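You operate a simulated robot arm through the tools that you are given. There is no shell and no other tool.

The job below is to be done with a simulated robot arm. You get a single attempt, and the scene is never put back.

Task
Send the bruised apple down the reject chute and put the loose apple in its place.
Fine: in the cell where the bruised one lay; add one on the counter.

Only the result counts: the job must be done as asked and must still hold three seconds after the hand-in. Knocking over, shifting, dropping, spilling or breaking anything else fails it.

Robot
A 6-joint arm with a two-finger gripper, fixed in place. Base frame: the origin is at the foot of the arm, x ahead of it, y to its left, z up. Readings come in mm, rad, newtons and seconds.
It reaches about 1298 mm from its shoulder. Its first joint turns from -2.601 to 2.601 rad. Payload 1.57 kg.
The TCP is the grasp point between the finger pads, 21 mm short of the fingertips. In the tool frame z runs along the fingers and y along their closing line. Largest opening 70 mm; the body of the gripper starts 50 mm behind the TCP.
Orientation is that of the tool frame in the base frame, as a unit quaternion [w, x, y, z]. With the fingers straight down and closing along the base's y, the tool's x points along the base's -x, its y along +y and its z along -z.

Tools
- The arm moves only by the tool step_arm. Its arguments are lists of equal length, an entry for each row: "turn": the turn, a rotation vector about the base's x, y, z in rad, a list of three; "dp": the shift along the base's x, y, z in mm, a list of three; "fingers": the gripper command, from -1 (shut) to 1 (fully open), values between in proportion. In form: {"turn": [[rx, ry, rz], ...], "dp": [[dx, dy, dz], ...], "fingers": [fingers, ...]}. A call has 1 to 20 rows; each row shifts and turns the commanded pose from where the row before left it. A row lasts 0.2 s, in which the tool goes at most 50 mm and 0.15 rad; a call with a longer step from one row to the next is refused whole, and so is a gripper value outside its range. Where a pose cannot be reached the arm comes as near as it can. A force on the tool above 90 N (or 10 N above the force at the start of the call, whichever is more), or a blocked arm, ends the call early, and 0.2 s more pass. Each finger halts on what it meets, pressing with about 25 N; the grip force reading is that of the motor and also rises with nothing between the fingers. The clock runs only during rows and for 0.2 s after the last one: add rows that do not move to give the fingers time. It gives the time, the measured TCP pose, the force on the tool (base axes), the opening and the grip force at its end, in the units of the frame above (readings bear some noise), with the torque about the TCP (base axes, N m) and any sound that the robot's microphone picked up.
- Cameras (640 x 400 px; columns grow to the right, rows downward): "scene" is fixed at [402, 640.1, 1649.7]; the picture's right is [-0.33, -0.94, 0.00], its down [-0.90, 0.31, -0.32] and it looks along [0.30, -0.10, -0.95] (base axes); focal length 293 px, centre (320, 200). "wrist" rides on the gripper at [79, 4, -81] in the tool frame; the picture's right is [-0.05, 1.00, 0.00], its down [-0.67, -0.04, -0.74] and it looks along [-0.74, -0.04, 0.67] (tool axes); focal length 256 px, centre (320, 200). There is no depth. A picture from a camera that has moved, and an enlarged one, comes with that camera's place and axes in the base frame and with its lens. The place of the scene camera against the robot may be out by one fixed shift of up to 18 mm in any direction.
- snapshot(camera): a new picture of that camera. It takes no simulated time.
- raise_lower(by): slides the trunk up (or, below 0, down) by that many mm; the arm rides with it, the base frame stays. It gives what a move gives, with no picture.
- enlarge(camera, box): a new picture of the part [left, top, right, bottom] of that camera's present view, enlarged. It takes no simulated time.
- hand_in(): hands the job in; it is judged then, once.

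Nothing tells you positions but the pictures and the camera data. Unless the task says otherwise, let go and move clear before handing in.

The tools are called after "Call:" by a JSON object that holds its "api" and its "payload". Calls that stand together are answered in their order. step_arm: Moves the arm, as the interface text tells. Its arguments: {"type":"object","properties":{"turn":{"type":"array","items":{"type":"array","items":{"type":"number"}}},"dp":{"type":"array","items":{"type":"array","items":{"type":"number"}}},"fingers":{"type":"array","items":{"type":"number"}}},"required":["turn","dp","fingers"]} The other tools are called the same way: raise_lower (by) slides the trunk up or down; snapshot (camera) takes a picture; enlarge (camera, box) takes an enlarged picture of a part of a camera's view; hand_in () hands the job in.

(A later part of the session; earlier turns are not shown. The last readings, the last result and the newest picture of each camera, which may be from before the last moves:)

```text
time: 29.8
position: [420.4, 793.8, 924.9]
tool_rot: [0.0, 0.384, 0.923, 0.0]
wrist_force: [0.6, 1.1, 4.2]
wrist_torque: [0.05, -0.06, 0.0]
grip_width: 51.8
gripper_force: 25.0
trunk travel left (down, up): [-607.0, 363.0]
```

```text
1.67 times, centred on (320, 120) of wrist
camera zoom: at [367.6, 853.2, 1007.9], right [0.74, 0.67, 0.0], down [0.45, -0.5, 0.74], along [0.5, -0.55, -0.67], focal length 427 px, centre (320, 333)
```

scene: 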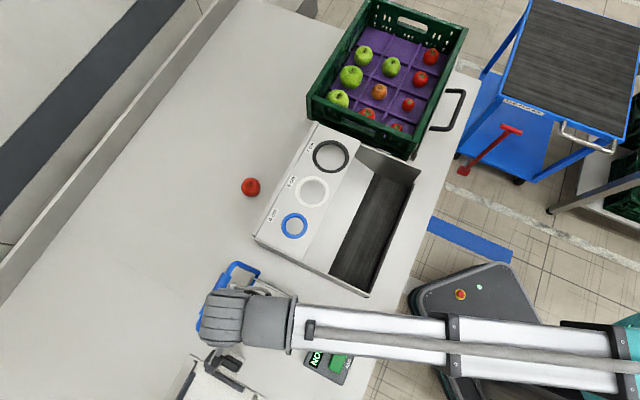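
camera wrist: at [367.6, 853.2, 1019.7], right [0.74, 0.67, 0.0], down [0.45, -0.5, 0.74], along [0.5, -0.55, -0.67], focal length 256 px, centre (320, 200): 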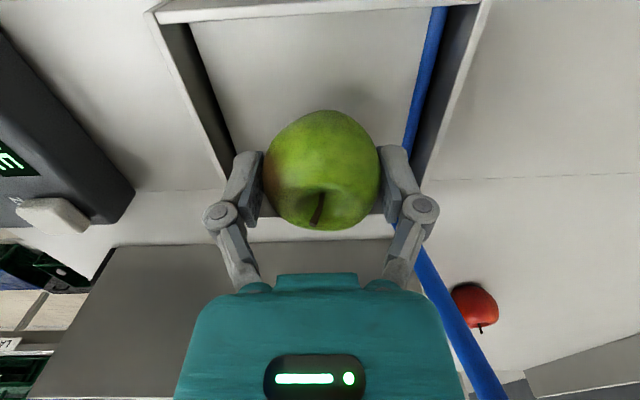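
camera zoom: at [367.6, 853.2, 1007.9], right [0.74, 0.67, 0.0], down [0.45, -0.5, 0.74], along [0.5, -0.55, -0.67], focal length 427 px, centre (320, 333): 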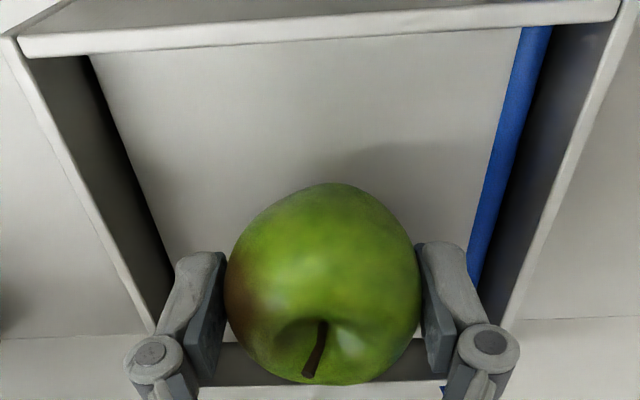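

Contact (≈5 N): the apple rests on the plate. Releasing to 64 mm and raising.

Call:
{"api": "step_arm", "payload": {"turn": [[0, 0, 0], [0, 0, 0], [0, 0, 0], [0, 0, 0]], "dp": [[0, 0, 0], [0, 0, 0], [0, 0, 0], [0, 0, 0]], "fingers": [0.6, 0.7, 0.8, 0.83]}}

Call:
{"api": "raise_lower", "payload": {"by": 60}}

Call:
{"api": "snapshot", "payload": {"camera": "wrist"}}

```text
time: 30.8
position: [420.3, 794.1, 925.6]
tool_rot: [0.0, 0.384, 0.923, 0.0]
wrist_force: [0.0, -0.4, -0.4]
wrist_torque: [0.01, -0.02, 0.01]
grip_width: 64.0
gripper_force: 0.1
trunk travel left (down, up): [-607.0, 363.0]
```

```text
time: 31.8
position: [419.9, 794.0, 985.8]
tool_rot: [0.0, 0.384, 0.923, 0.0]
wrist_force: [-0.5, 0.4, 0.2]
wrist_torque: [0.03, -0.02, 0.0]
grip_width: 64.2
gripper_force: 0.1
trunk travel left (down, up): [-667.0, 303.0]
```

```text
taken
camera wrist: at [367.7, 853.4, 1067.5], right [0.74, 0.67, 0.0], down [0.45, -0.5, 0.74], along [0.5, -0.55, -0.67], focal length 256 px, centre (320, 200)
```

wrist: 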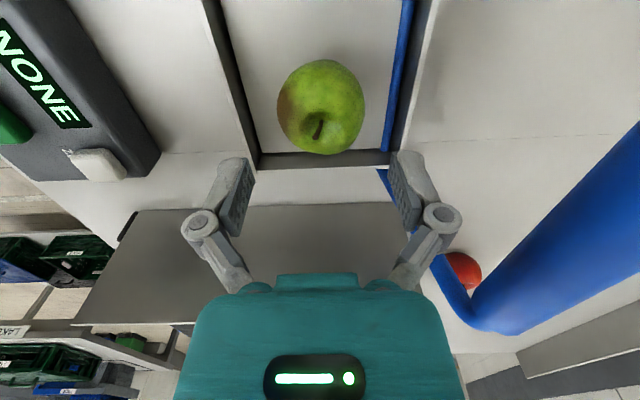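

The bruised apple sits on the plate, released. Next I'll rise above the bail and move over its grip bar (estimated mid (475, 847, 1026)), to straddle it with the fingers.

Call:
{"api": "raise_lower", "payload": {"by": 130}}

Call:
{"api": "step_arm", "payload": {"turn": [[0, 0, 0], [0, 0, 0], [0, 0, 0]], "dp": [[27, 26.5, 0], [27, 26.5, 0], [0, 0, 0]], "fingers": [0.83, 0.83, 0.83]}}

Call:
{"api": "snapshot", "payload": {"camera": "wrist"}}

Call:
{"api": "enlarge", "payload": {"camera": "scene", "box": [170, 240, 330, 400]}}

```text
time: 33.3
position: [420.5, 793.1, 1115.9]
tool_rot: [0.0, 0.384, 0.923, 0.0]
wrist_force: [0.4, 0.2, 0.4]
wrist_torque: [-0.02, 0.01, 0.03]
grip_width: 64.3
gripper_force: 0.1
trunk travel left (down, up): [-797.0, 173.0]
```

```text
time: 34.1
position: [475.0, 845.8, 1115.4]
tool_rot: [0.0, 0.383, 0.924, 0.0]
wrist_force: [-0.1, 0.4, 0.3]
wrist_torque: [0.0, -0.02, -0.02]
grip_width: 64.0
gripper_force: 0.0
trunk travel left (down, up): [-797.0, 173.0]
```

```text
taken
camera wrist: at [422.3, 904.7, 1197.8], right [0.74, 0.67, 0.0], down [0.45, -0.5, 0.74], along [0.5, -0.55, -0.67], focal length 256 px, centre (320, 200)
```

wrist: 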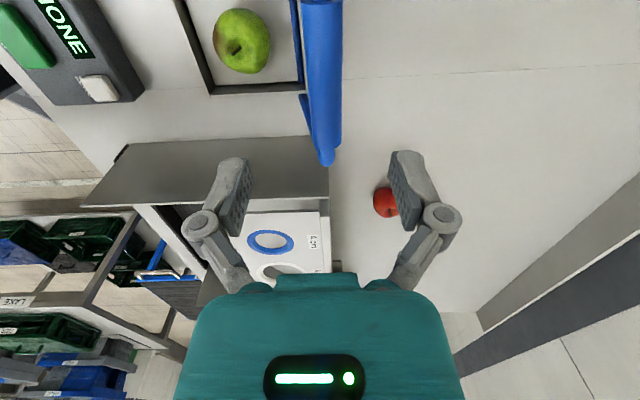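

```text
2.50 times, centred on (250, 320) of scene
camera zoom: at [402.0, 640.1, 1649.7], right [-0.33, -0.94, 0.0], down [-0.9, 0.31, -0.32], along [0.3, -0.1, -0.95], focal length 733 px, centre (495, -100)
```

zoom: 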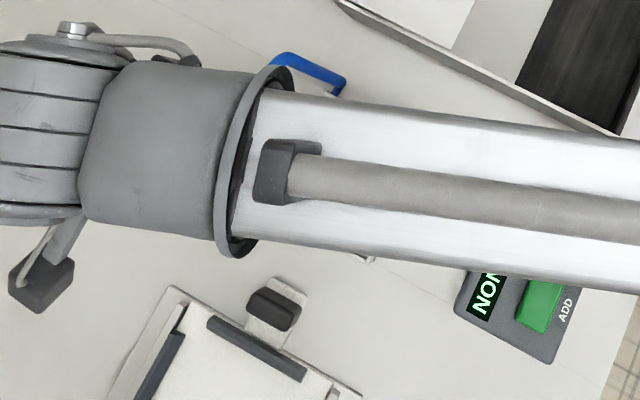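

The bar is centred between the fingers (~25 mm thick, z≈1028). Lowering to straddle it.

Call:
{"api": "step_arm", "payload": {"turn": [[0, 0, 0], [0, 0, 0]], "dp": [[1, 1, 0], [0, 0, 0]], "fingers": [0.55, 0.55]}}

Call:
{"api": "raise_lower", "payload": {"by": -60}}

Call:
{"api": "snapshot", "payload": {"camera": "wrist"}}

```text
time: 34.7
position: [475.3, 847.1, 1115.3]
tool_rot: [0.0, 0.383, 0.924, 0.0]
wrist_force: [-0.5, -0.9, 1.2]
wrist_torque: [0.02, 0.0, 0.02]
grip_width: 54.4
gripper_force: 0.1
trunk travel left (down, up): [-797.0, 173.0]
```

```text
time: 35.7
position: [475.6, 845.5, 1056.6]
tool_rot: [0.0, 0.383, 0.924, 0.0]
wrist_force: [0.0, -0.5, -0.8]
wrist_torque: [0.01, -0.01, -0.05]
grip_width: 54.1
gripper_force: 0.1
trunk travel left (down, up): [-737.0, 233.0]
```

```text
taken
camera wrist: at [422.5, 906.4, 1137.7], right [0.74, 0.67, 0.0], down [0.45, -0.5, 0.74], along [0.5, -0.55, -0.67], focal length 256 px, centre (320, 200)
```

wrist: 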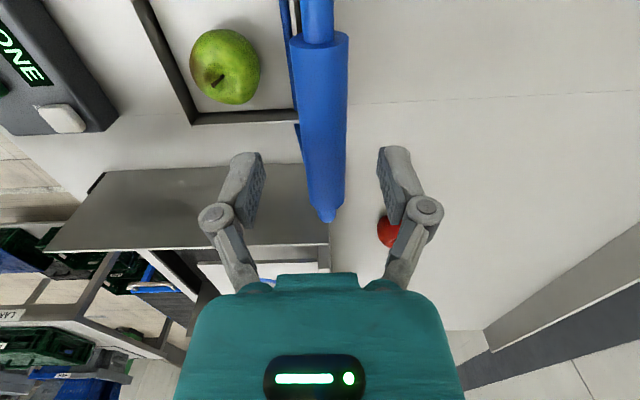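

Call:
{"api": "raise_lower", "payload": {"by": -28}}

Call:
{"api": "step_arm", "payload": {"turn": [[0, 0, 0], [0, 0, 0]], "dp": [[0, 0, 0], [0, 0, 0]], "fingers": [0.3, 0.3]}}

Call:
{"api": "snapshot", "payload": {"camera": "wrist"}}

```text
time: 36.5
position: [475.9, 847.4, 1027.0]
tool_rot: [0.0, 0.384, 0.924, 0.001]
wrist_force: [-0.1, -0.2, 1.1]
wrist_torque: [0.0, 0.0, 0.0]
grip_width: 54.1
gripper_force: 0.0
trunk travel left (down, up): [-709.0, 261.0]
```

```text
time: 37.1
position: [475.8, 846.4, 1028.4]
tool_rot: [0.0, 0.383, 0.924, 0.0]
wrist_force: [0.2, 0.6, 0.5]
wrist_torque: [0.0, -0.02, -0.02]
grip_width: 45.4
gripper_force: 0.1
trunk travel left (down, up): [-709.0, 261.0]
```

```text
taken
camera wrist: at [422.6, 906.5, 1109.6], right [0.74, 0.67, 0.0], down [0.45, -0.5, 0.74], along [0.5, -0.55, -0.67], focal length 256 px, centre (320, 200)
```

wrist: 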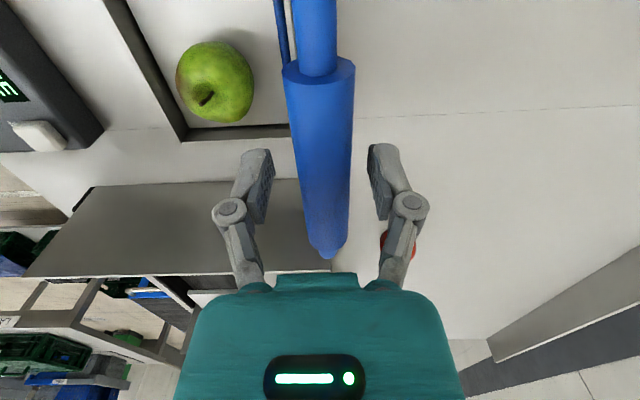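

Straddled. Now a gentle test push inward (toward the mouth), watching force.

Call:
{"api": "step_arm", "payload": {"turn": [[0, 0, 0], [0, 0, 0], [0, 0, 0], [0, 0, 0], [0, 0, 0]], "dp": [[-3.5, -3.5, 0], [-3.5, -3.5, 0], [-3.5, -3.5, 0], [-3.5, -3.5, 0], [-3.5, -3.5, 0]], "fingers": [0.3, 0.3, 0.3, 0.3, 0.3]}}

Call:
{"api": "snapshot", "payload": {"camera": "wrist"}}

```text
time: 38.3
position: [458.0, 830.3, 1028.7]
tool_rot: [0.0, 0.383, 0.924, 0.001]
wrist_force: [1.5, 0.6, 1.0]
wrist_torque: [0.01, 0.01, -0.01]
grip_width: 46.6
gripper_force: 1.0
trunk travel left (down, up): [-709.0, 261.0]
```

```text
taken
camera wrist: at [404.6, 889.5, 1109.6], right [0.74, 0.67, 0.0], down [0.45, -0.5, 0.74], along [0.5, -0.55, -0.67], focal length 256 px, centre (320, 200)
```

wrist: 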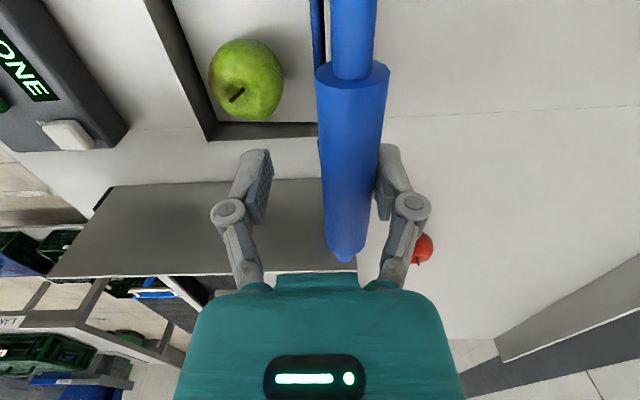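

Call:
{"api": "step_arm", "payload": {"turn": [[0, 0, 0], [0, 0, 0], [0, 0, 0], [0, 0, 0], [0, 0, 0]], "dp": [[-3.5, -3.5, 0], [-3.5, -3.5, 0], [-3.5, -3.5, 0], [-3.5, -3.5, 0], [-3.5, -3.5, 0]], "fingers": [0.3, 0.3, 0.3, 0.3, 0.3]}}

Call:
{"api": "snapshot", "payload": {"camera": "wrist"}}

Call:
{"api": "enlarge", "payload": {"camera": "scene", "box": [170, 240, 330, 400]}}

```text
time: 39.5
position: [441.8, 810.6, 1028.8]
tool_rot: [0.001, 0.383, 0.924, -0.001]
wrist_force: [0.6, 1.3, 0.3]
wrist_torque: [0.02, -0.01, -0.02]
grip_width: 46.6
gripper_force: 0.8
trunk travel left (down, up): [-709.0, 261.0]
```

```text
taken
camera wrist: at [387.3, 871.3, 1109.5], right [0.74, 0.67, 0.0], down [0.45, -0.5, 0.74], along [0.5, -0.55, -0.67], focal length 256 px, centre (320, 200)
```

wrist: 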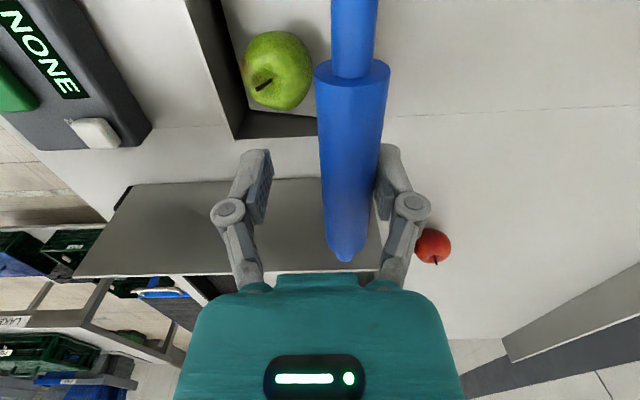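

```text
2.50 times, centred on (250, 320) of scene
camera zoom: at [402.0, 640.1, 1649.7], right [-0.33, -0.94, 0.0], down [-0.9, 0.31, -0.32], along [0.3, -0.1, -0.95], focal length 733 px, centre (495, -100)
```

zoom: 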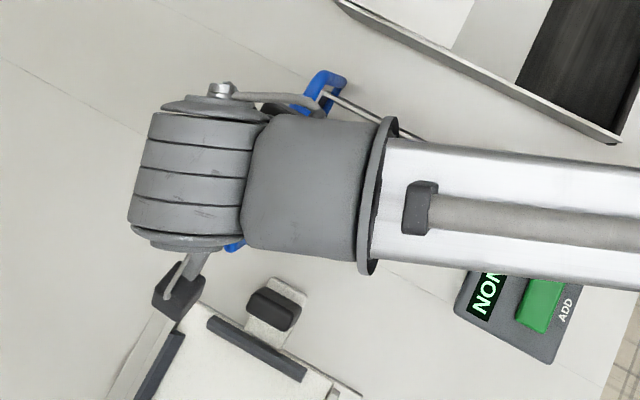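

The bail swings freely inward and the apple is already rolling down the tilting plate. Continuing.

Call:
{"api": "step_arm", "payload": {"turn": [[0, 0, 0], [0, 0, 0], [0, 0, 0], [0, 0, 0], [0, 0, 0], [0, 0, 0], [0, 0, 0], [0, 0, 0]], "dp": [[-5, -5, 0], [-5, -5, 0], [-5, -5, 0], [-5, -5, 0], [-5, -5, 0], [-5, -5, 0], [-5, -5, 0], [0, 0, 0]], "fingers": [0.3, 0.3, 0.3, 0.3, 0.3, 0.3, 0.3, 0.3]}}

Call:
{"api": "snapshot", "payload": {"camera": "wrist"}}

```text
time: 41.3
position: [406.2, 775.4, 1026.9]
tool_rot: [0.0, 0.383, 0.924, 0.0]
wrist_force: [1.7, 0.7, -0.1]
wrist_torque: [-0.02, -0.04, 0.02]
grip_width: 46.9
gripper_force: 1.1
trunk travel left (down, up): [-709.0, 261.0]
```

```text
taken
camera wrist: at [352.5, 835.7, 1109.5], right [0.74, 0.67, 0.0], down [0.45, -0.5, 0.74], along [0.5, -0.55, -0.67], focal length 256 px, centre (320, 200)
```

wrist: 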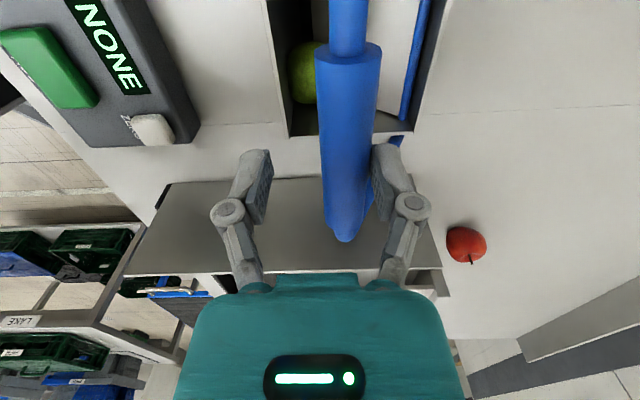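

Call:
{"api": "raise_lower", "payload": {"by": -22}}

Call:
{"api": "step_arm", "payload": {"turn": [[0, 0, 0], [0, 0, 0], [0, 0, 0], [0, 0, 0], [0, 0, 0]], "dp": [[-4.5, -4.5, 0], [-4.5, -4.5, 0], [-4.5, -4.5, 0], [-4.5, -4.5, 0], [0, 0, 0]], "fingers": [0.3, 0.3, 0.3, 0.3, 0.3]}}

Call:
{"api": "snapshot", "payload": {"camera": "wrist"}}

```text
time: 41.9
position: [405.8, 776.1, 1005.5]
tool_rot: [0.0, 0.384, 0.923, 0.0]
wrist_force: [0.0, 0.2, 0.5]
wrist_torque: [-0.03, 0.01, 0.02]
grip_width: 45.2
gripper_force: 0.0
trunk travel left (down, up): [-687.0, 283.0]
```

```text
time: 43.1
position: [387.8, 757.5, 1004.3]
tool_rot: [0.0, 0.382, 0.924, -0.001]
wrist_force: [2.1, 2.1, -0.9]
wrist_torque: [0.01, -0.02, -0.05]
grip_width: 47.3
gripper_force: 1.0
trunk travel left (down, up): [-687.0, 283.0]
```

```text
taken
camera wrist: at [335.1, 817.1, 1087.5], right [0.74, 0.67, 0.0], down [0.45, -0.5, 0.74], along [0.5, -0.55, -0.67], focal length 256 px, centre (320, 200)
```

wrist: 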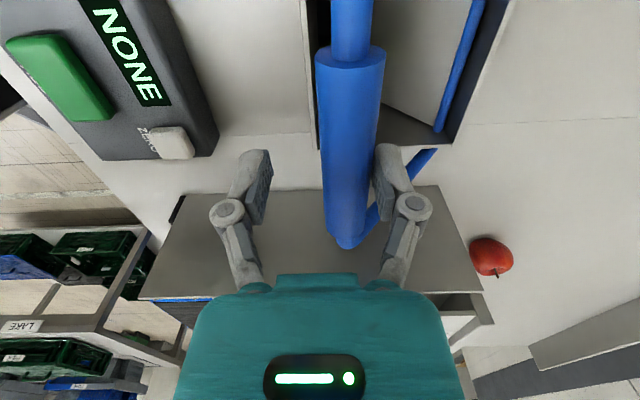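

Call:
{"api": "raise_lower", "payload": {"by": -26}}

Call:
{"api": "step_arm", "payload": {"turn": [[0, 0, 0], [0, 0, 0], [0, 0, 0], [0, 0, 0], [0, 0, 0], [0, 0, 0]], "dp": [[-3.5, -3.5, 0], [-3.5, -3.5, 0], [-3.5, -3.5, 0], [-3.5, -3.5, 0], [-3.5, -3.5, 0], [0, 0, 0]], "fingers": [0.3, 0.3, 0.3, 0.3, 0.3, 0.3]}}

Call:
{"api": "snapshot", "payload": {"camera": "wrist"}}

Call:
{"api": "snapshot", "payload": {"camera": "scene"}}

```text
time: 43.9
position: [387.0, 757.7, 980.1]
tool_rot: [0.0, 0.384, 0.923, -0.001]
wrist_force: [0.6, 0.0, -0.2]
wrist_torque: [-0.01, 0.02, -0.01]
grip_width: 45.5
gripper_force: 0.1
trunk travel left (down, up): [-661.0, 309.0]
```

```text
time: 45.3
position: [371.3, 740.6, 978.1]
tool_rot: [0.0, 0.383, 0.924, 0.0]
wrist_force: [4.5, 5.2, -3.7]
wrist_torque: [0.06, 0.02, -0.01]
grip_width: 49.6
gripper_force: 2.6
trunk travel left (down, up): [-661.0, 309.0]
```

```text
taken
camera wrist: at [318.8, 800.9, 1061.0], right [0.74, 0.67, 0.0], down [0.45, -0.5, 0.75], along [0.5, -0.56, -0.67], focal length 256 px, centre (320, 200)
```

wrist: 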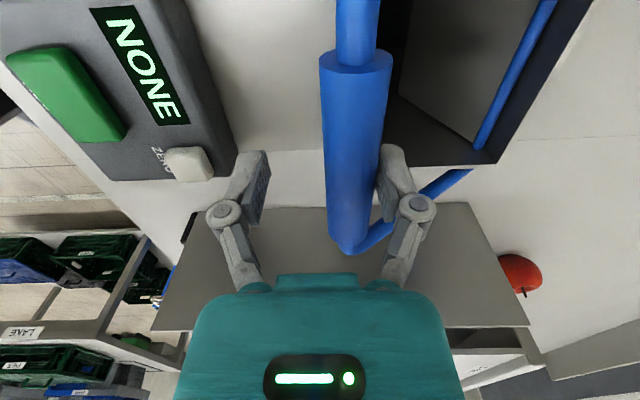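

```text
taken
```

scene: 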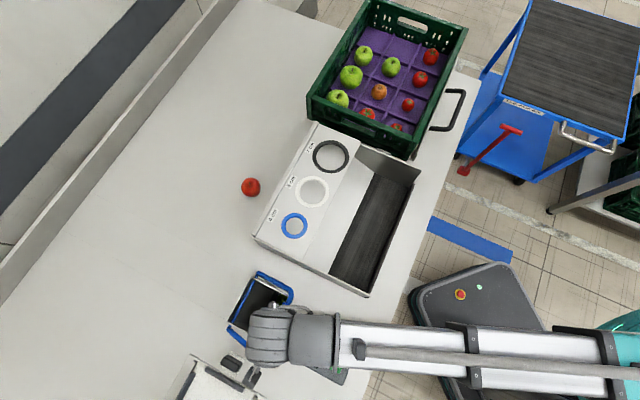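

Call:
{"api": "enlarge", "payload": {"camera": "scene", "box": [190, 250, 310, 370]}}

Call:
{"api": "enlarge", "payload": {"camera": "wrist", "box": [280, 0, 600, 200]}}

```text
3.33 times, centred on (250, 310) of scene
camera zoom: at [402.0, 640.1, 1649.7], right [-0.33, -0.94, 0.0], down [-0.9, 0.31, -0.32], along [0.3, -0.1, -0.95], focal length 977 px, centre (553, -167)
```

zoom: 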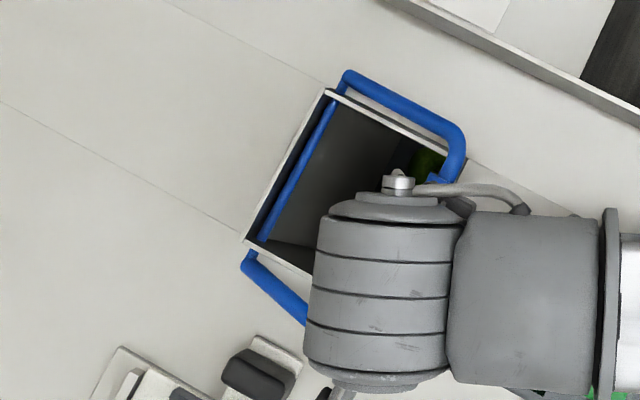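

```text
2.00 times, centred on (440, 100) of wrist
camera zoom: at [318.8, 800.9, 1061.0], right [0.74, 0.67, 0.0], down [0.45, -0.5, 0.75], along [0.5, -0.56, -0.67], focal length 512 px, centre (80, 400)
```

zoom: 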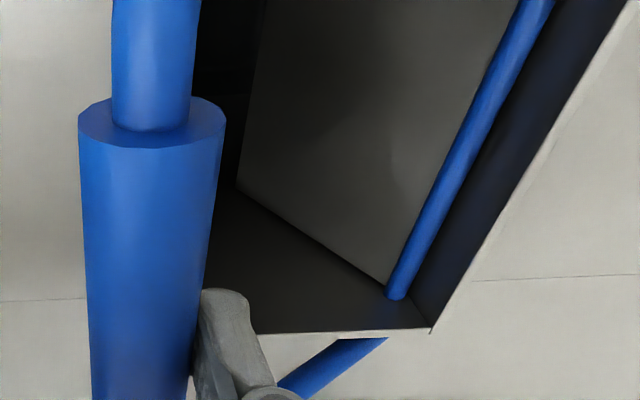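

A dark-green edge still shows in the mouth: the apple is wedged between plate and wall, so the plate must open further. Lowering and pushing on.

Call:
{"api": "raise_lower", "payload": {"by": -20}}

Call:
{"api": "step_arm", "payload": {"turn": [[0, 0, 0], [0, 0, 0], [0, 0, 0], [0, 0, 0], [0, 0, 0]], "dp": [[-3, -3, 0], [-3, -3, 0], [-3, -3, 0], [-3, -3, 0], [0, 0, 0]], "fingers": [0.3, 0.3, 0.3, 0.3, 0.3]}}

Call:
{"api": "enlarge", "payload": {"camera": "scene", "box": [190, 250, 310, 370]}}

Call:
{"api": "snapshot", "payload": {"camera": "wrist"}}

```text
time: 45.9
position: [370.8, 739.9, 958.2]
tool_rot: [0.0, 0.384, 0.923, 0.0]
wrist_force: [2.5, 4.0, -0.6]
wrist_torque: [-0.09, 0.02, 0.01]
grip_width: 48.3
gripper_force: 1.5
trunk travel left (down, up): [-641.0, 329.0]
```

```text
time: 47.1
position: [361.1, 731.2, 957.3]
tool_rot: [0.0, 0.383, 0.924, 0.0]
wrist_force: [15.4, 15.2, -9.7]
wrist_torque: [-0.15, 0.17, 0.03]
grip_width: 55.8
gripper_force: 7.7
trunk travel left (down, up): [-641.0, 329.0]
```

```text
3.33 times, centred on (250, 310) of scene
camera zoom: at [402.0, 640.1, 1649.7], right [-0.33, -0.94, 0.0], down [-0.9, 0.31, -0.32], along [0.3, -0.1, -0.95], focal length 977 px, centre (553, -167)
```

zoom: 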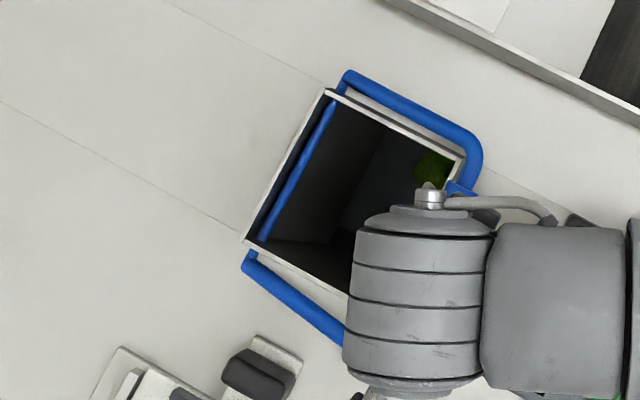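

```text
taken
camera wrist: at [308.1, 790.5, 1039.6], right [0.74, 0.67, 0.0], down [0.45, -0.5, 0.75], along [0.5, -0.56, -0.67], focal length 256 px, centre (320, 200)
```

wrist: 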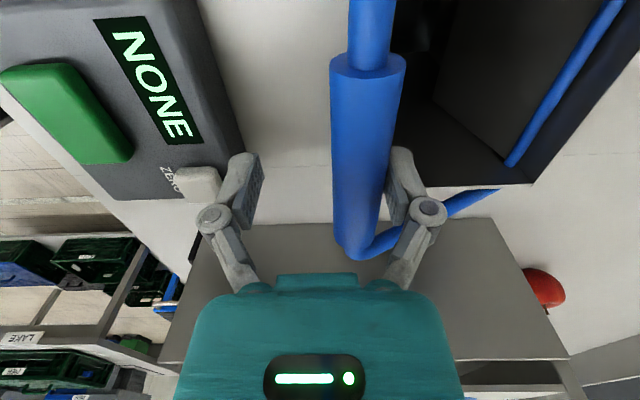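

Call:
{"api": "enlarge", "payload": {"camera": "scene", "box": [225, 265, 285, 305]}}

Call:
{"api": "enlarge", "payload": {"camera": "wrist", "box": [380, 0, 560, 120]}}

```text
10.00 times, centred on (255, 285) of scene
camera zoom: at [402.0, 640.1, 1649.7], right [-0.33, -0.94, 0.0], down [-0.9, 0.31, -0.32], along [0.3, -0.1, -0.95], focal length 2930 px, centre (970, -650)
```

zoom: 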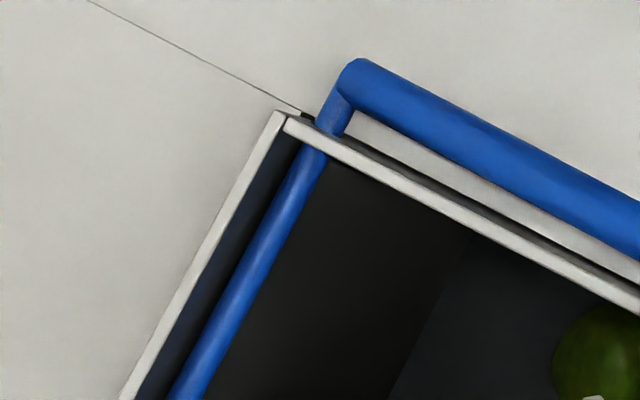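

```text
3.33 times, centred on (470, 60) of wrist
camera zoom: at [308.1, 790.5, 1039.6], right [0.74, 0.67, 0.0], down [0.45, -0.5, 0.75], along [0.5, -0.56, -0.67], focal length 853 px, centre (-180, 667)
```

zoom: 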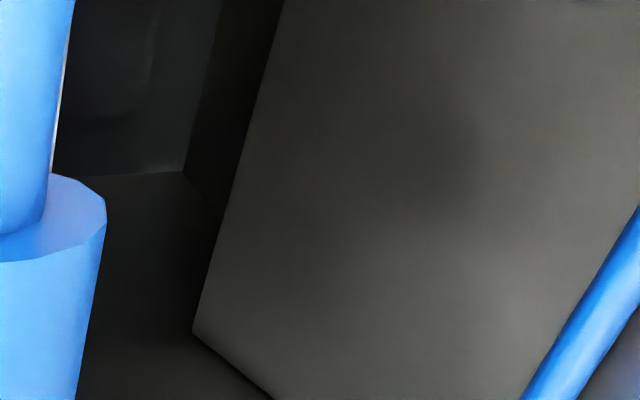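

The green spot now looks deep and dark below the plate's edge, so the apple seems to have dropped into the shaft. I'll ease off to see whether the bail springs back.

Call:
{"api": "step_arm", "payload": {"turn": [[0, 0, 0], [0, 0, 0], [0, 0, 0], [0, 0, 0]], "dp": [[4, 4, 0], [4, 4, 0], [4, 4, 0], [0, 0, 0]], "fingers": [0.3, 0.3, 0.3, 0.3]}}

Call:
{"api": "snapshot", "payload": {"camera": "wrist"}}

Call:
{"api": "enlarge", "payload": {"camera": "scene", "box": [190, 250, 310, 370]}}

```text
time: 48.1
position: [372.6, 741.9, 958.9]
tool_rot: [0.0, 0.383, 0.924, 0.0]
wrist_force: [1.3, 1.9, 2.2]
wrist_torque: [-0.03, 0.0, 0.02]
grip_width: 47.7
gripper_force: 1.8
trunk travel left (down, up): [-641.0, 329.0]
```

```text
taken
camera wrist: at [318.9, 800.3, 1041.5], right [0.74, 0.67, 0.0], down [0.45, -0.5, 0.74], along [0.5, -0.55, -0.67], focal length 256 px, centre (320, 200)
```

wrist: 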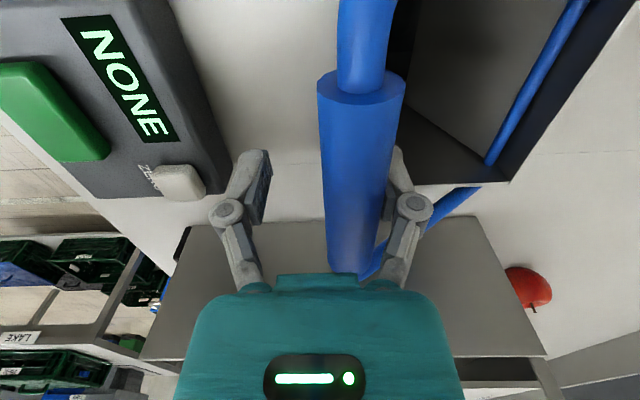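

```text
3.33 times, centred on (250, 310) of scene
camera zoom: at [402.0, 640.1, 1649.7], right [-0.33, -0.94, 0.0], down [-0.9, 0.31, -0.32], along [0.3, -0.1, -0.95], focal length 977 px, centre (553, -167)
```

zoom: 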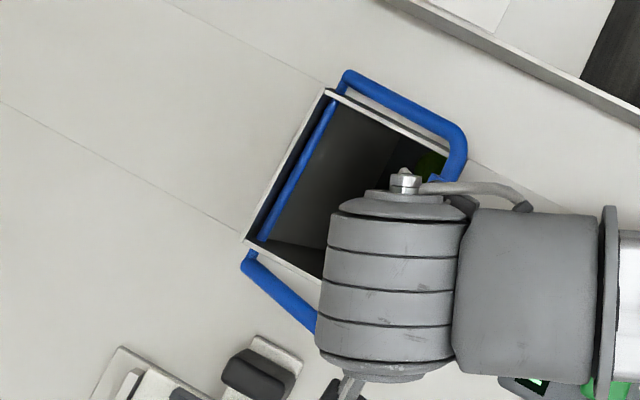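

The bail is spring-loaded and follows the finger back. I'll return it gently in stages along the same arc.

Call:
{"api": "step_arm", "payload": {"turn": [[0, 0, 0], [0, 0, 0], [0, 0, 0]], "dp": [[3.5, 3.5, 0], [3.5, 3.5, 0], [0, 0, 0]], "fingers": [0.3, 0.3, 0.3]}}

Call:
{"api": "raise_lower", "payload": {"by": 22}}

Call:
{"api": "step_arm", "payload": {"turn": [[0, 0, 0], [0, 0, 0], [0, 0, 0], [0, 0, 0], [0, 0, 0]], "dp": [[4.5, 4.5, 0], [4.5, 4.5, 0], [4.5, 4.5, 0], [4.5, 4.5, 0], [0, 0, 0]], "fingers": [0.3, 0.3, 0.3, 0.3, 0.3]}}

Call:
{"api": "raise_lower", "payload": {"by": 22}}

Call:
{"api": "snapshot", "payload": {"camera": "wrist"}}

```text
time: 48.9
position: [378.4, 747.9, 959.6]
tool_rot: [0.001, 0.383, 0.924, 0.001]
wrist_force: [1.0, 1.7, 1.6]
wrist_torque: [0.04, 0.01, 0.0]
grip_width: 46.6
gripper_force: 0.5
trunk travel left (down, up): [-641.0, 329.0]
```

```text
time: 49.6
position: [377.8, 747.3, 982.0]
tool_rot: [-0.001, 0.382, 0.924, -0.003]
wrist_force: [5.7, 5.4, -3.1]
wrist_torque: [-0.06, 0.03, -0.01]
grip_width: 51.0
gripper_force: 4.0
trunk travel left (down, up): [-663.0, 307.0]
```

```text
time: 50.8
position: [397.4, 764.7, 981.1]
tool_rot: [0.0, 0.383, 0.924, 0.0]
wrist_force: [0.9, 1.2, 1.5]
wrist_torque: [-0.04, -0.03, 0.0]
grip_width: 46.5
gripper_force: 0.4
trunk travel left (down, up): [-663.0, 307.0]
```

```text
time: 51.5
position: [397.4, 765.1, 1004.3]
tool_rot: [0.0, 0.383, 0.924, 0.0]
wrist_force: [2.1, 1.9, -1.3]
wrist_torque: [-0.02, 0.0, 0.02]
grip_width: 47.2
gripper_force: 1.0
trunk travel left (down, up): [-685.0, 285.0]
```

```text
taken
camera wrist: at [343.3, 824.4, 1085.6], right [0.74, 0.67, 0.0], down [0.45, -0.5, 0.74], along [0.5, -0.56, -0.67], focal length 256 px, centre (320, 200)
```

wrist: 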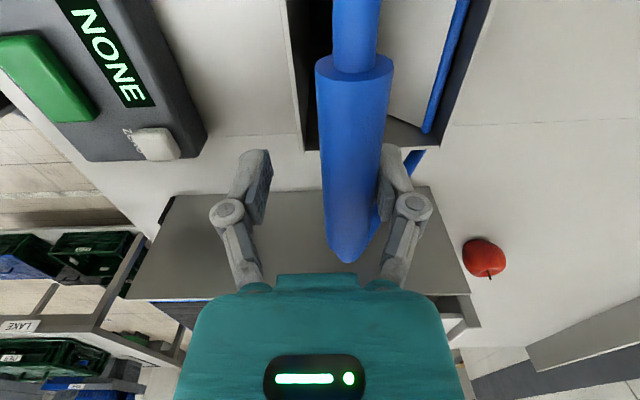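

Call:
{"api": "step_arm", "payload": {"turn": [[0, 0, 0], [0, 0, 0], [0, 0, 0], [0, 0, 0], [0, 0, 0], [0, 0, 0]], "dp": [[5, 5, 0], [5, 5, 0], [5, 5, 0], [5, 5, 0], [5, 5, 0], [0, 0, 0]], "fingers": [0.3, 0.3, 0.3, 0.3, 0.3, 0.3]}}

Call:
{"api": "raise_lower", "payload": {"by": 24}}

Call:
{"api": "step_arm", "payload": {"turn": [[0, 0, 0], [0, 0, 0], [0, 0, 0], [0, 0, 0], [0, 0, 0], [0, 0, 0], [0, 0, 0]], "dp": [[5, 5, 0], [5, 5, 0], [5, 5, 0], [5, 5, 0], [5, 5, 0], [5, 5, 0], [0, 0, 0]], "fingers": [0.3, 0.3, 0.3, 0.3, 0.3, 0.3, 0.3]}}

Call:
{"api": "snapshot", "payload": {"camera": "wrist"}}

Call:
{"api": "enlarge", "payload": {"camera": "scene", "box": [190, 250, 310, 370]}}

```text
time: 52.9
position: [422.9, 792.6, 1003.3]
tool_rot: [0.0, 0.383, 0.924, 0.0]
wrist_force: [1.6, 1.5, -0.7]
wrist_torque: [-0.04, 0.06, -0.02]
grip_width: 46.7
gripper_force: 1.0
trunk travel left (down, up): [-685.0, 285.0]
```

```text
time: 53.6
position: [420.5, 790.1, 1028.2]
tool_rot: [0.0, 0.384, 0.924, 0.0]
wrist_force: [2.1, 1.1, 0.8]
wrist_torque: [0.02, -0.01, -0.01]
grip_width: 46.9
gripper_force: 0.8
trunk travel left (down, up): [-709.0, 261.0]
```

```text
time: 55.2
position: [451.3, 819.2, 1026.9]
tool_rot: [0.001, 0.382, 0.924, 0.0]
wrist_force: [0.4, 1.8, 0.3]
wrist_torque: [0.01, -0.03, 0.06]
grip_width: 46.6
gripper_force: 0.4
trunk travel left (down, up): [-709.0, 261.0]
```

```text
taken
camera wrist: at [398.5, 879.9, 1109.5], right [0.74, 0.67, 0.0], down [0.45, -0.5, 0.74], along [0.5, -0.55, -0.67], focal length 256 px, centre (320, 200)
```

wrist: 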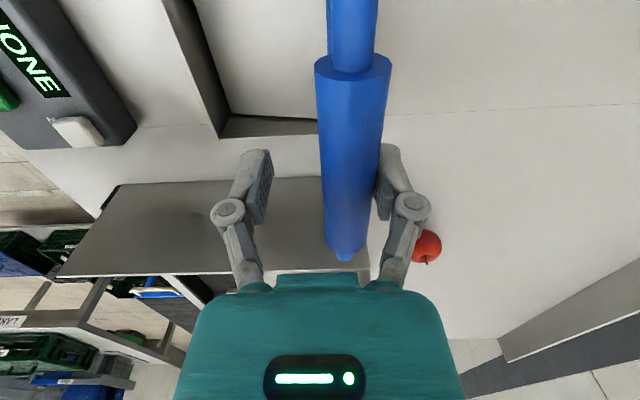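

```text
3.33 times, centred on (250, 310) of scene
camera zoom: at [402.0, 640.1, 1649.7], right [-0.33, -0.94, 0.0], down [-0.9, 0.31, -0.32], along [0.3, -0.1, -0.95], focal length 977 px, centre (553, -167)
```

zoom: 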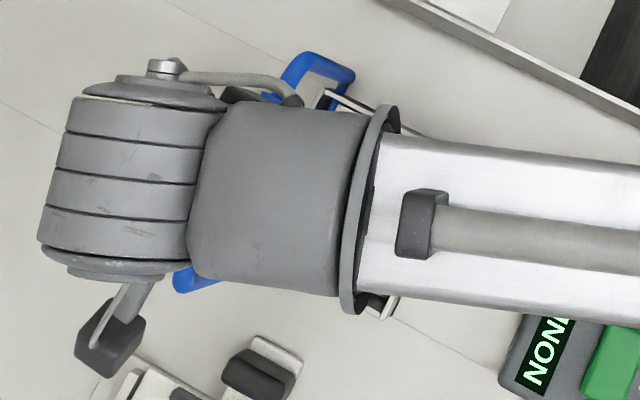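

The plate is closing with no apple on it — it has gone down. Letting the bail return fully, then rising clear.

Call:
{"api": "step_arm", "payload": {"turn": [[0, 0, 0], [0, 0, 0], [0, 0, 0], [0, 0, 0], [0, 0, 0], [0, 0, 0]], "dp": [[5, 5, 0], [5, 5, 0], [5, 5, 0], [5, 5, 0], [5, 5, 0], [0, 0, 0]], "fingers": [0.3, 0.3, 0.3, 0.3, 0.3, 0.5]}}

Call:
{"api": "raise_lower", "payload": {"by": 90}}

Call:
{"api": "snapshot", "payload": {"camera": "wrist"}}

```text
time: 56.6
position: [477.0, 845.0, 1027.4]
tool_rot: [0.0, 0.384, 0.923, -0.001]
wrist_force: [-1.1, 0.0, -0.1]
wrist_torque: [0.0, 0.02, 0.01]
grip_width: 52.6
gripper_force: 0.0
trunk travel left (down, up): [-709.0, 261.0]
```

```text
time: 57.8
position: [476.6, 845.7, 1117.8]
tool_rot: [0.0, 0.383, 0.924, 0.0]
wrist_force: [0.0, 0.4, -0.7]
wrist_torque: [0.05, 0.0, 0.02]
grip_width: 52.5
gripper_force: 0.0
trunk travel left (down, up): [-799.0, 171.0]
```

```text
taken
camera wrist: at [423.4, 905.6, 1199.5], right [0.74, 0.67, 0.0], down [0.45, -0.5, 0.74], along [0.5, -0.55, -0.67], focal length 256 px, centre (320, 200)
```

wrist: 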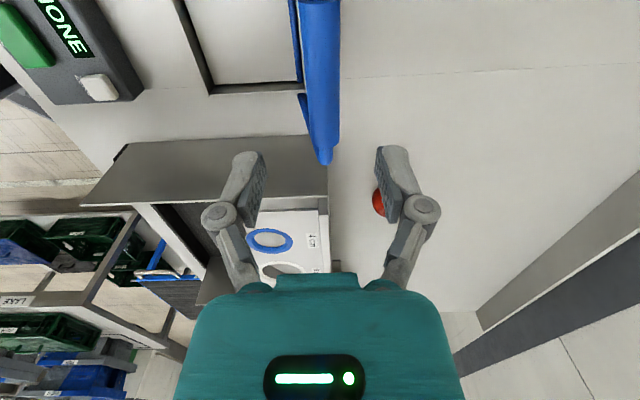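

The bail is back and the chute is empty. From two wrist views the loose apple is at about (732, 740, 904). Moving above it.

Call:
{"api": "step_arm", "payload": {"turn": [[0, 0, 0], [0, 0, 0], [0, 0, 0], [0, 0, 0], [0, 0, 0], [0, 0, 0], [0, 0, 0], [0, 0, 0]], "dp": [[36.5, -15.1, 0], [36.5, -15.1, 0], [36.5, -15.1, 0], [36.5, -15.1, 0], [36.5, -15.1, 0], [36.5, -15.1, 0], [36.5, -15.1, 0], [0, 0, 0]], "fingers": [1, 1, 1, 1, 1, 1, 1, 1]}}

Call:
{"api": "snapshot", "payload": {"camera": "wrist"}}

Call:
{"api": "snapshot", "payload": {"camera": "scene"}}

```text
time: 59.6
position: [732.4, 736.3, 1117.7]
tool_rot: [0.0, 0.383, 0.924, 0.001]
wrist_force: [0.0, -0.6, -0.3]
wrist_torque: [-0.02, 0.0, -0.03]
grip_width: 70.0
gripper_force: 0.0
out of reach, approached as far as the arm can: row 7
trunk travel left (down, up): [-799.0, 171.0]
```

```text
taken
camera wrist: at [678.9, 795.2, 1199.6], right [0.74, 0.67, 0.0], down [0.45, -0.5, 0.74], along [0.5, -0.55, -0.67], focal length 256 px, centre (320, 200)
```

wrist: 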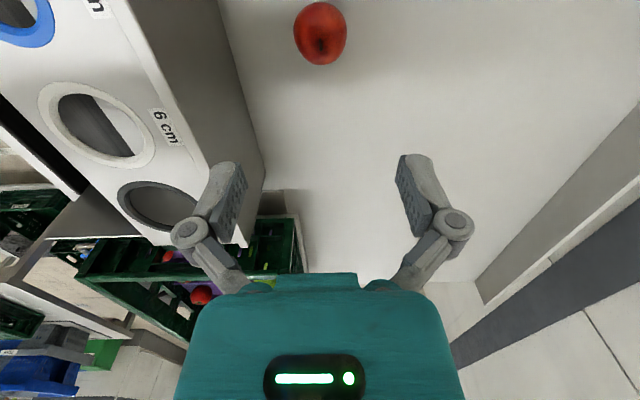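

```text
taken
```

scene: 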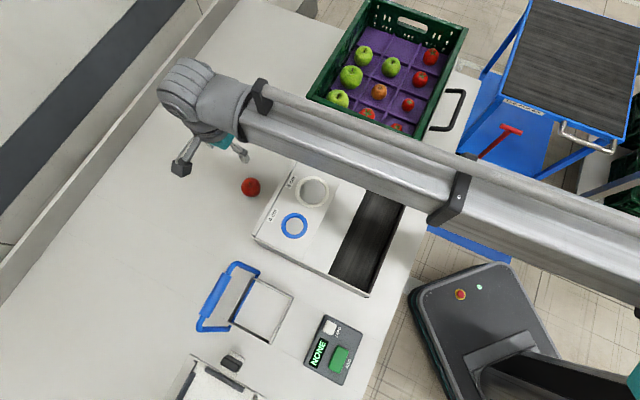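

The grader beside it is tall (top z≈1039) but ~100 mm away from the apple, and the forearm should clear it by ~30 mm. The apple is straight below the TCP; lowering in stages.

Call:
{"api": "raise_lower", "payload": {"by": -120}}

Call:
{"api": "snapshot", "payload": {"camera": "wrist"}}

Call:
{"api": "snapshot", "payload": {"camera": "scene"}}

```text
time: 61.1
position: [732.4, 736.1, 998.9]
tool_rot: [0.001, 0.384, 0.923, 0.0]
wrist_force: [-0.2, 0.5, 0.0]
wrist_torque: [0.04, -0.02, 0.01]
grip_width: 69.9
gripper_force: 0.1
trunk travel left (down, up): [-679.0, 291.0]
```

```text
taken
camera wrist: at [678.8, 795.3, 1079.7], right [0.74, 0.67, 0.0], down [0.45, -0.5, 0.74], along [0.5, -0.55, -0.67], focal length 256 px, centre (320, 200)
```

wrist: 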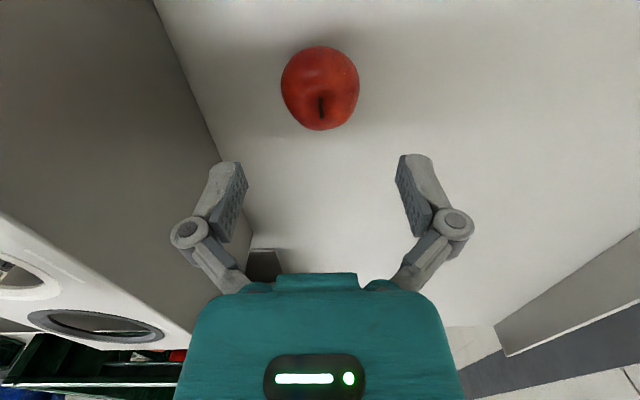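

```text
taken
```

scene: 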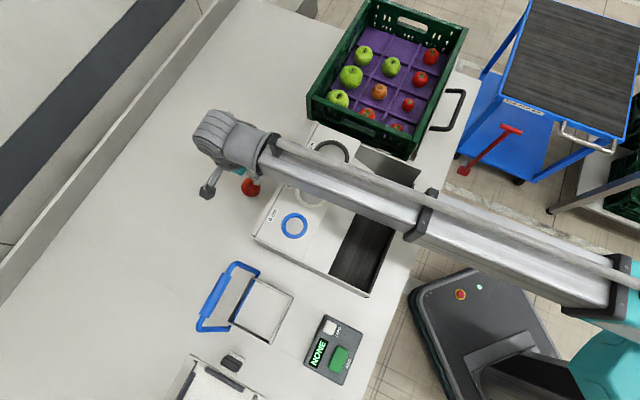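

Call:
{"api": "step_arm", "payload": {"turn": [[0, 0, 0], [0, 0, 0]], "dp": [[-1.8, 1.8, 0], [0, 0, 0]], "fingers": [1, 1]}}

Call:
{"api": "raise_lower", "payload": {"by": -50}}

Call:
{"api": "raise_lower", "payload": {"by": -28}}

Call:
{"api": "snapshot", "payload": {"camera": "wrist"}}

Call:
{"api": "snapshot", "payload": {"camera": "scene"}}

```text
time: 61.7
position: [730.1, 737.4, 998.1]
tool_rot: [0.0, 0.383, 0.924, 0.0]
wrist_force: [0.1, 0.2, 0.1]
wrist_torque: [-0.03, -0.03, 0.02]
grip_width: 70.2
gripper_force: 0.0
trunk travel left (down, up): [-679.0, 291.0]
```

```text
time: 62.7
position: [730.3, 737.2, 948.6]
tool_rot: [0.0, 0.383, 0.924, 0.0]
wrist_force: [0.1, -0.5, 0.4]
wrist_torque: [0.03, 0.02, -0.02]
grip_width: 70.0
gripper_force: 0.2
trunk travel left (down, up): [-629.0, 341.0]
```

```text
time: 63.4
position: [730.1, 736.5, 918.7]
tool_rot: [0.0, 0.384, 0.924, 0.0]
wrist_force: [-0.6, 0.8, 0.3]
wrist_torque: [0.0, -0.01, 0.0]
grip_width: 70.0
gripper_force: 0.2
trunk travel left (down, up): [-601.0, 369.0]
```

```text
taken
camera wrist: at [677.2, 797.3, 1001.6], right [0.74, 0.67, 0.0], down [0.45, -0.5, 0.74], along [0.5, -0.55, -0.67], focal length 256 px, centre (320, 200)
```

wrist: 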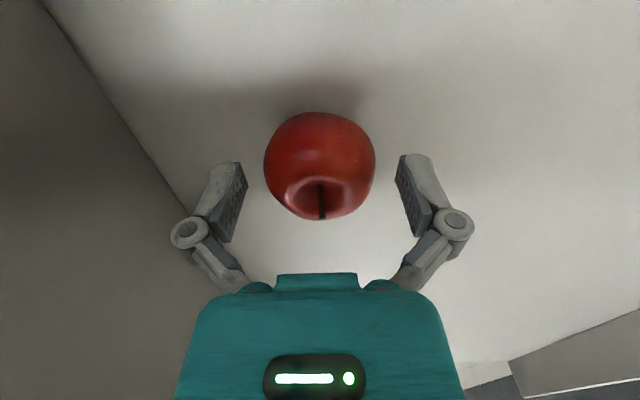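

```text
taken
```

scene: 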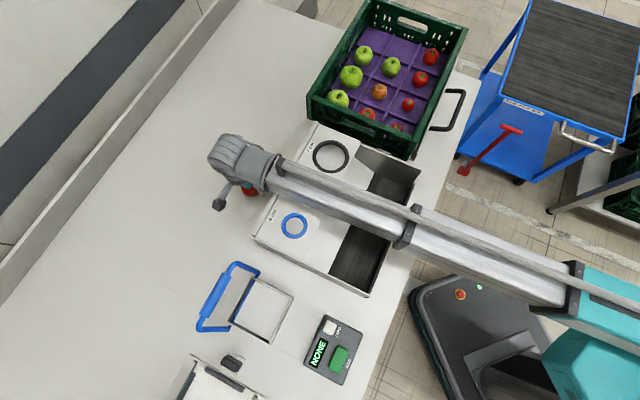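

Centred; apple centre z≈908. Lowering 7 mm more and gripping.

Call:
{"api": "raise_lower", "payload": {"by": -7}}

Call:
{"api": "step_arm", "payload": {"turn": [[0, 0, 0], [0, 0, 0], [0, 0, 0], [0, 0, 0]], "dp": [[0, 0, 0], [0, 0, 0], [0, 0, 0], [0, 0, 0]], "fingers": [-1, -1, -1, -1]}}

Call:
{"api": "raise_lower", "payload": {"by": 20}}

Call:
{"api": "snapshot", "payload": {"camera": "wrist"}}

```text
time: 64.0
position: [730.2, 737.7, 912.3]
tool_rot: [0.0, 0.383, 0.924, 0.0]
wrist_force: [-0.4, -0.4, 1.2]
wrist_torque: [-0.03, 0.03, 0.01]
grip_width: 69.9
gripper_force: 0.1
trunk travel left (down, up): [-594.0, 376.0]
```

```text
time: 65.0
position: [730.5, 737.2, 912.7]
tool_rot: [0.0, 0.383, 0.924, 0.001]
wrist_force: [1.2, 1.7, 5.1]
wrist_torque: [0.03, -0.05, 0.02]
grip_width: 52.4
gripper_force: 25.2
trunk travel left (down, up): [-594.0, 376.0]
```

```text
time: 65.6
position: [731.4, 736.9, 932.6]
tool_rot: [0.0, 0.384, 0.923, 0.0]
wrist_force: [-0.2, -0.8, -1.0]
wrist_torque: [0.01, 0.0, 0.04]
grip_width: 52.5
gripper_force: 24.5
trunk travel left (down, up): [-614.0, 356.0]
```

```text
taken
camera wrist: at [677.3, 797.5, 1014.4], right [0.74, 0.67, 0.0], down [0.45, -0.5, 0.74], along [0.5, -0.55, -0.67], focal length 256 px, centre (320, 200)
```

wrist: 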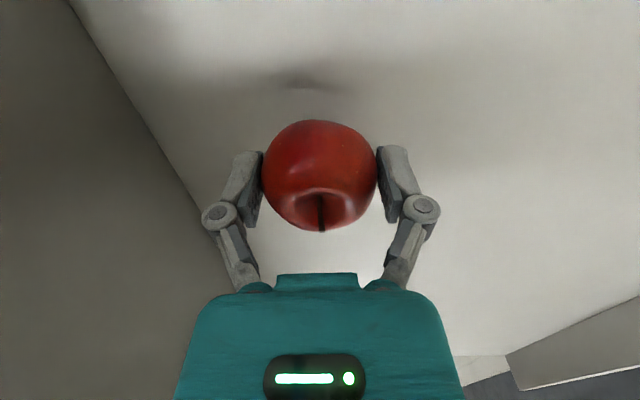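

Held firmly. Raising, then carrying it over to the vacated cell (988, 184).

Call:
{"api": "raise_lower", "payload": {"by": 203}}

Call:
{"api": "step_arm", "payload": {"turn": [[0, 0, 0], [0, 0, 0], [0, 0, 0], [0, 0, 0], [0, 0, 0], [0, 0, 0], [0, 0, 0], [0, 0, 0], [0, 0, 0], [0, 0, 0], [0, 0, 0], [0, 0, 0], [0, 0, 0], [0, 0, 0], [0, 0, 0], [0, 0, 0], [0, 0, 0]], "dp": [[16.1, -34.6, 0], [16.1, -34.6, 0], [16.1, -34.6, 0], [16.1, -34.6, 0], [16.1, -34.6, 0], [16.1, -34.6, 0], [16.1, -34.6, 0], [16.1, -34.6, 0], [16.1, -34.6, 0], [16.1, -34.6, 0], [16.1, -34.6, 0], [16.1, -34.6, 0], [16.1, -34.6, 0], [16.1, -34.6, 0], [16.1, -34.6, 0], [16.1, -34.6, 0], [0, 0, 0]], "fingers": [-1, -1, -1, -1, -1, -1, -1, -1, -1, -1, -1, -1, -1, -1, -1, -1, -1]}}

Call:
{"api": "snapshot", "payload": {"camera": "wrist"}}

Call:
{"api": "snapshot", "payload": {"camera": "scene"}}

```text
time: 67.8
position: [731.5, 738.0, 1135.7]
tool_rot: [0.0, 0.383, 0.924, 0.0]
wrist_force: [0.9, -0.1, -0.9]
wrist_torque: [-0.01, 0.02, -0.01]
grip_width: 52.4
gripper_force: 25.8
trunk travel left (down, up): [-817.0, 153.0]
```

```text
time: 71.4
position: [988.0, 185.0, 1136.9]
tool_rot: [0.001, 0.383, 0.924, 0.0]
wrist_force: [-0.3, -1.0, -0.7]
wrist_torque: [-0.01, -0.02, -0.03]
grip_width: 52.1
gripper_force: 24.9
out of reach, approached as far as the arm can: row 15, 16
trunk travel left (down, up): [-817.0, 153.0]
```

```text
taken
camera wrist: at [934.6, 245.2, 1217.5], right [0.74, 0.67, 0.0], down [0.45, -0.5, 0.74], along [0.5, -0.55, -0.67], focal length 256 px, centre (320, 200)
```

wrist: 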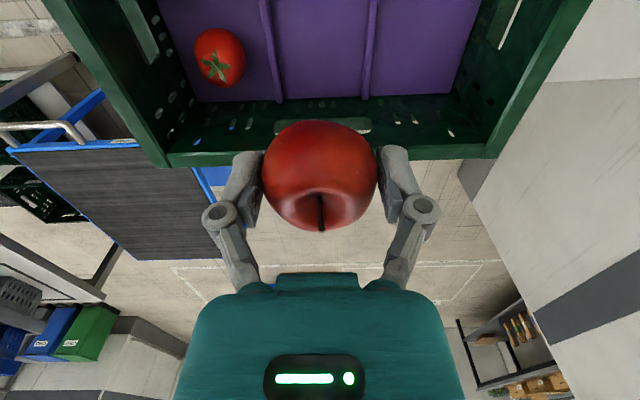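

```text
taken
```

scene: 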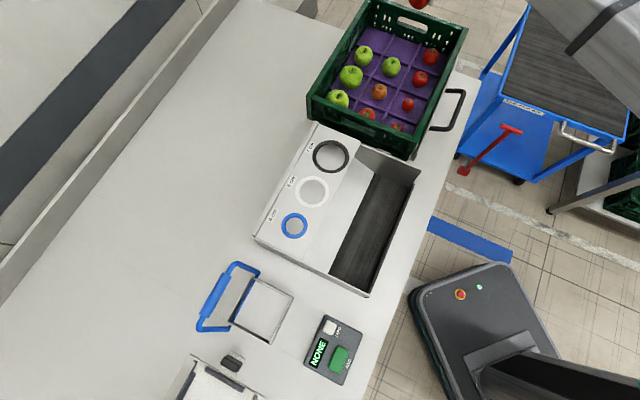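

Over the vacated cell, well centred between its ribs. Lowering.

Call:
{"api": "raise_lower", "payload": {"by": -138}}

Call:
{"api": "snapshot", "payload": {"camera": "wrist"}}

```text
time: 73.1
position: [988.2, 185.7, 997.9]
tool_rot: [0.0, 0.384, 0.923, 0.0]
wrist_force: [0.2, -0.2, -0.1]
wrist_torque: [0.0, -0.01, -0.01]
grip_width: 51.9
gripper_force: 25.4
trunk travel left (down, up): [-679.0, 291.0]
```

```text
taken
camera wrist: at [934.5, 245.4, 1079.6], right [0.74, 0.67, 0.0], down [0.45, -0.5, 0.74], along [0.5, -0.55, -0.67], focal length 256 px, centre (320, 200)
```

wrist: 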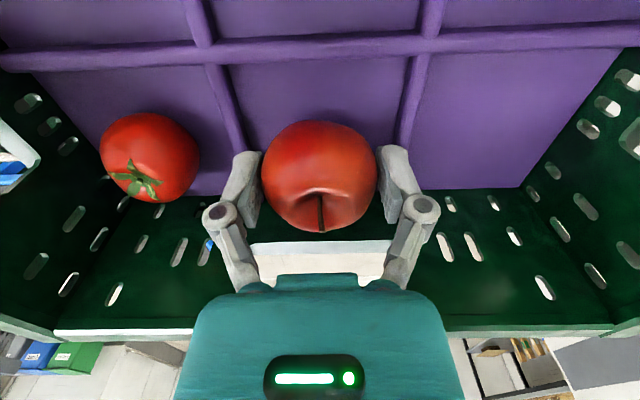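

Call:
{"api": "raise_lower", "payload": {"by": -10}}

Call:
{"api": "raise_lower", "payload": {"by": -3}}

Call:
{"api": "raise_lower", "payload": {"by": -3}}

```text
time: 73.6
position: [988.6, 185.5, 988.3]
tool_rot: [0.0, 0.383, 0.924, 0.0]
wrist_force: [0.5, 0.1, -1.6]
wrist_torque: [0.01, 0.02, 0.01]
grip_width: 52.1
gripper_force: 24.9
trunk travel left (down, up): [-669.0, 301.0]
```

```text
time: 74.2
position: [986.4, 185.2, 986.2]
tool_rot: [0.001, 0.384, 0.924, 0.0]
wrist_force: [6.0, 2.3, 16.8]
wrist_torque: [0.04, -0.18, 0.03]
grip_width: 52.3
gripper_force: 24.8
trunk travel left (down, up): [-666.0, 304.0]
```

```text
time: 74.7
position: [987.1, 185.5, 982.6]
tool_rot: [0.0, 0.384, 0.924, 0.0]
wrist_force: [4.9, 2.5, 15.3]
wrist_torque: [0.09, -0.1, 0.02]
grip_width: 52.0
gripper_force: 24.6
trunk travel left (down, up): [-663.0, 307.0]
```

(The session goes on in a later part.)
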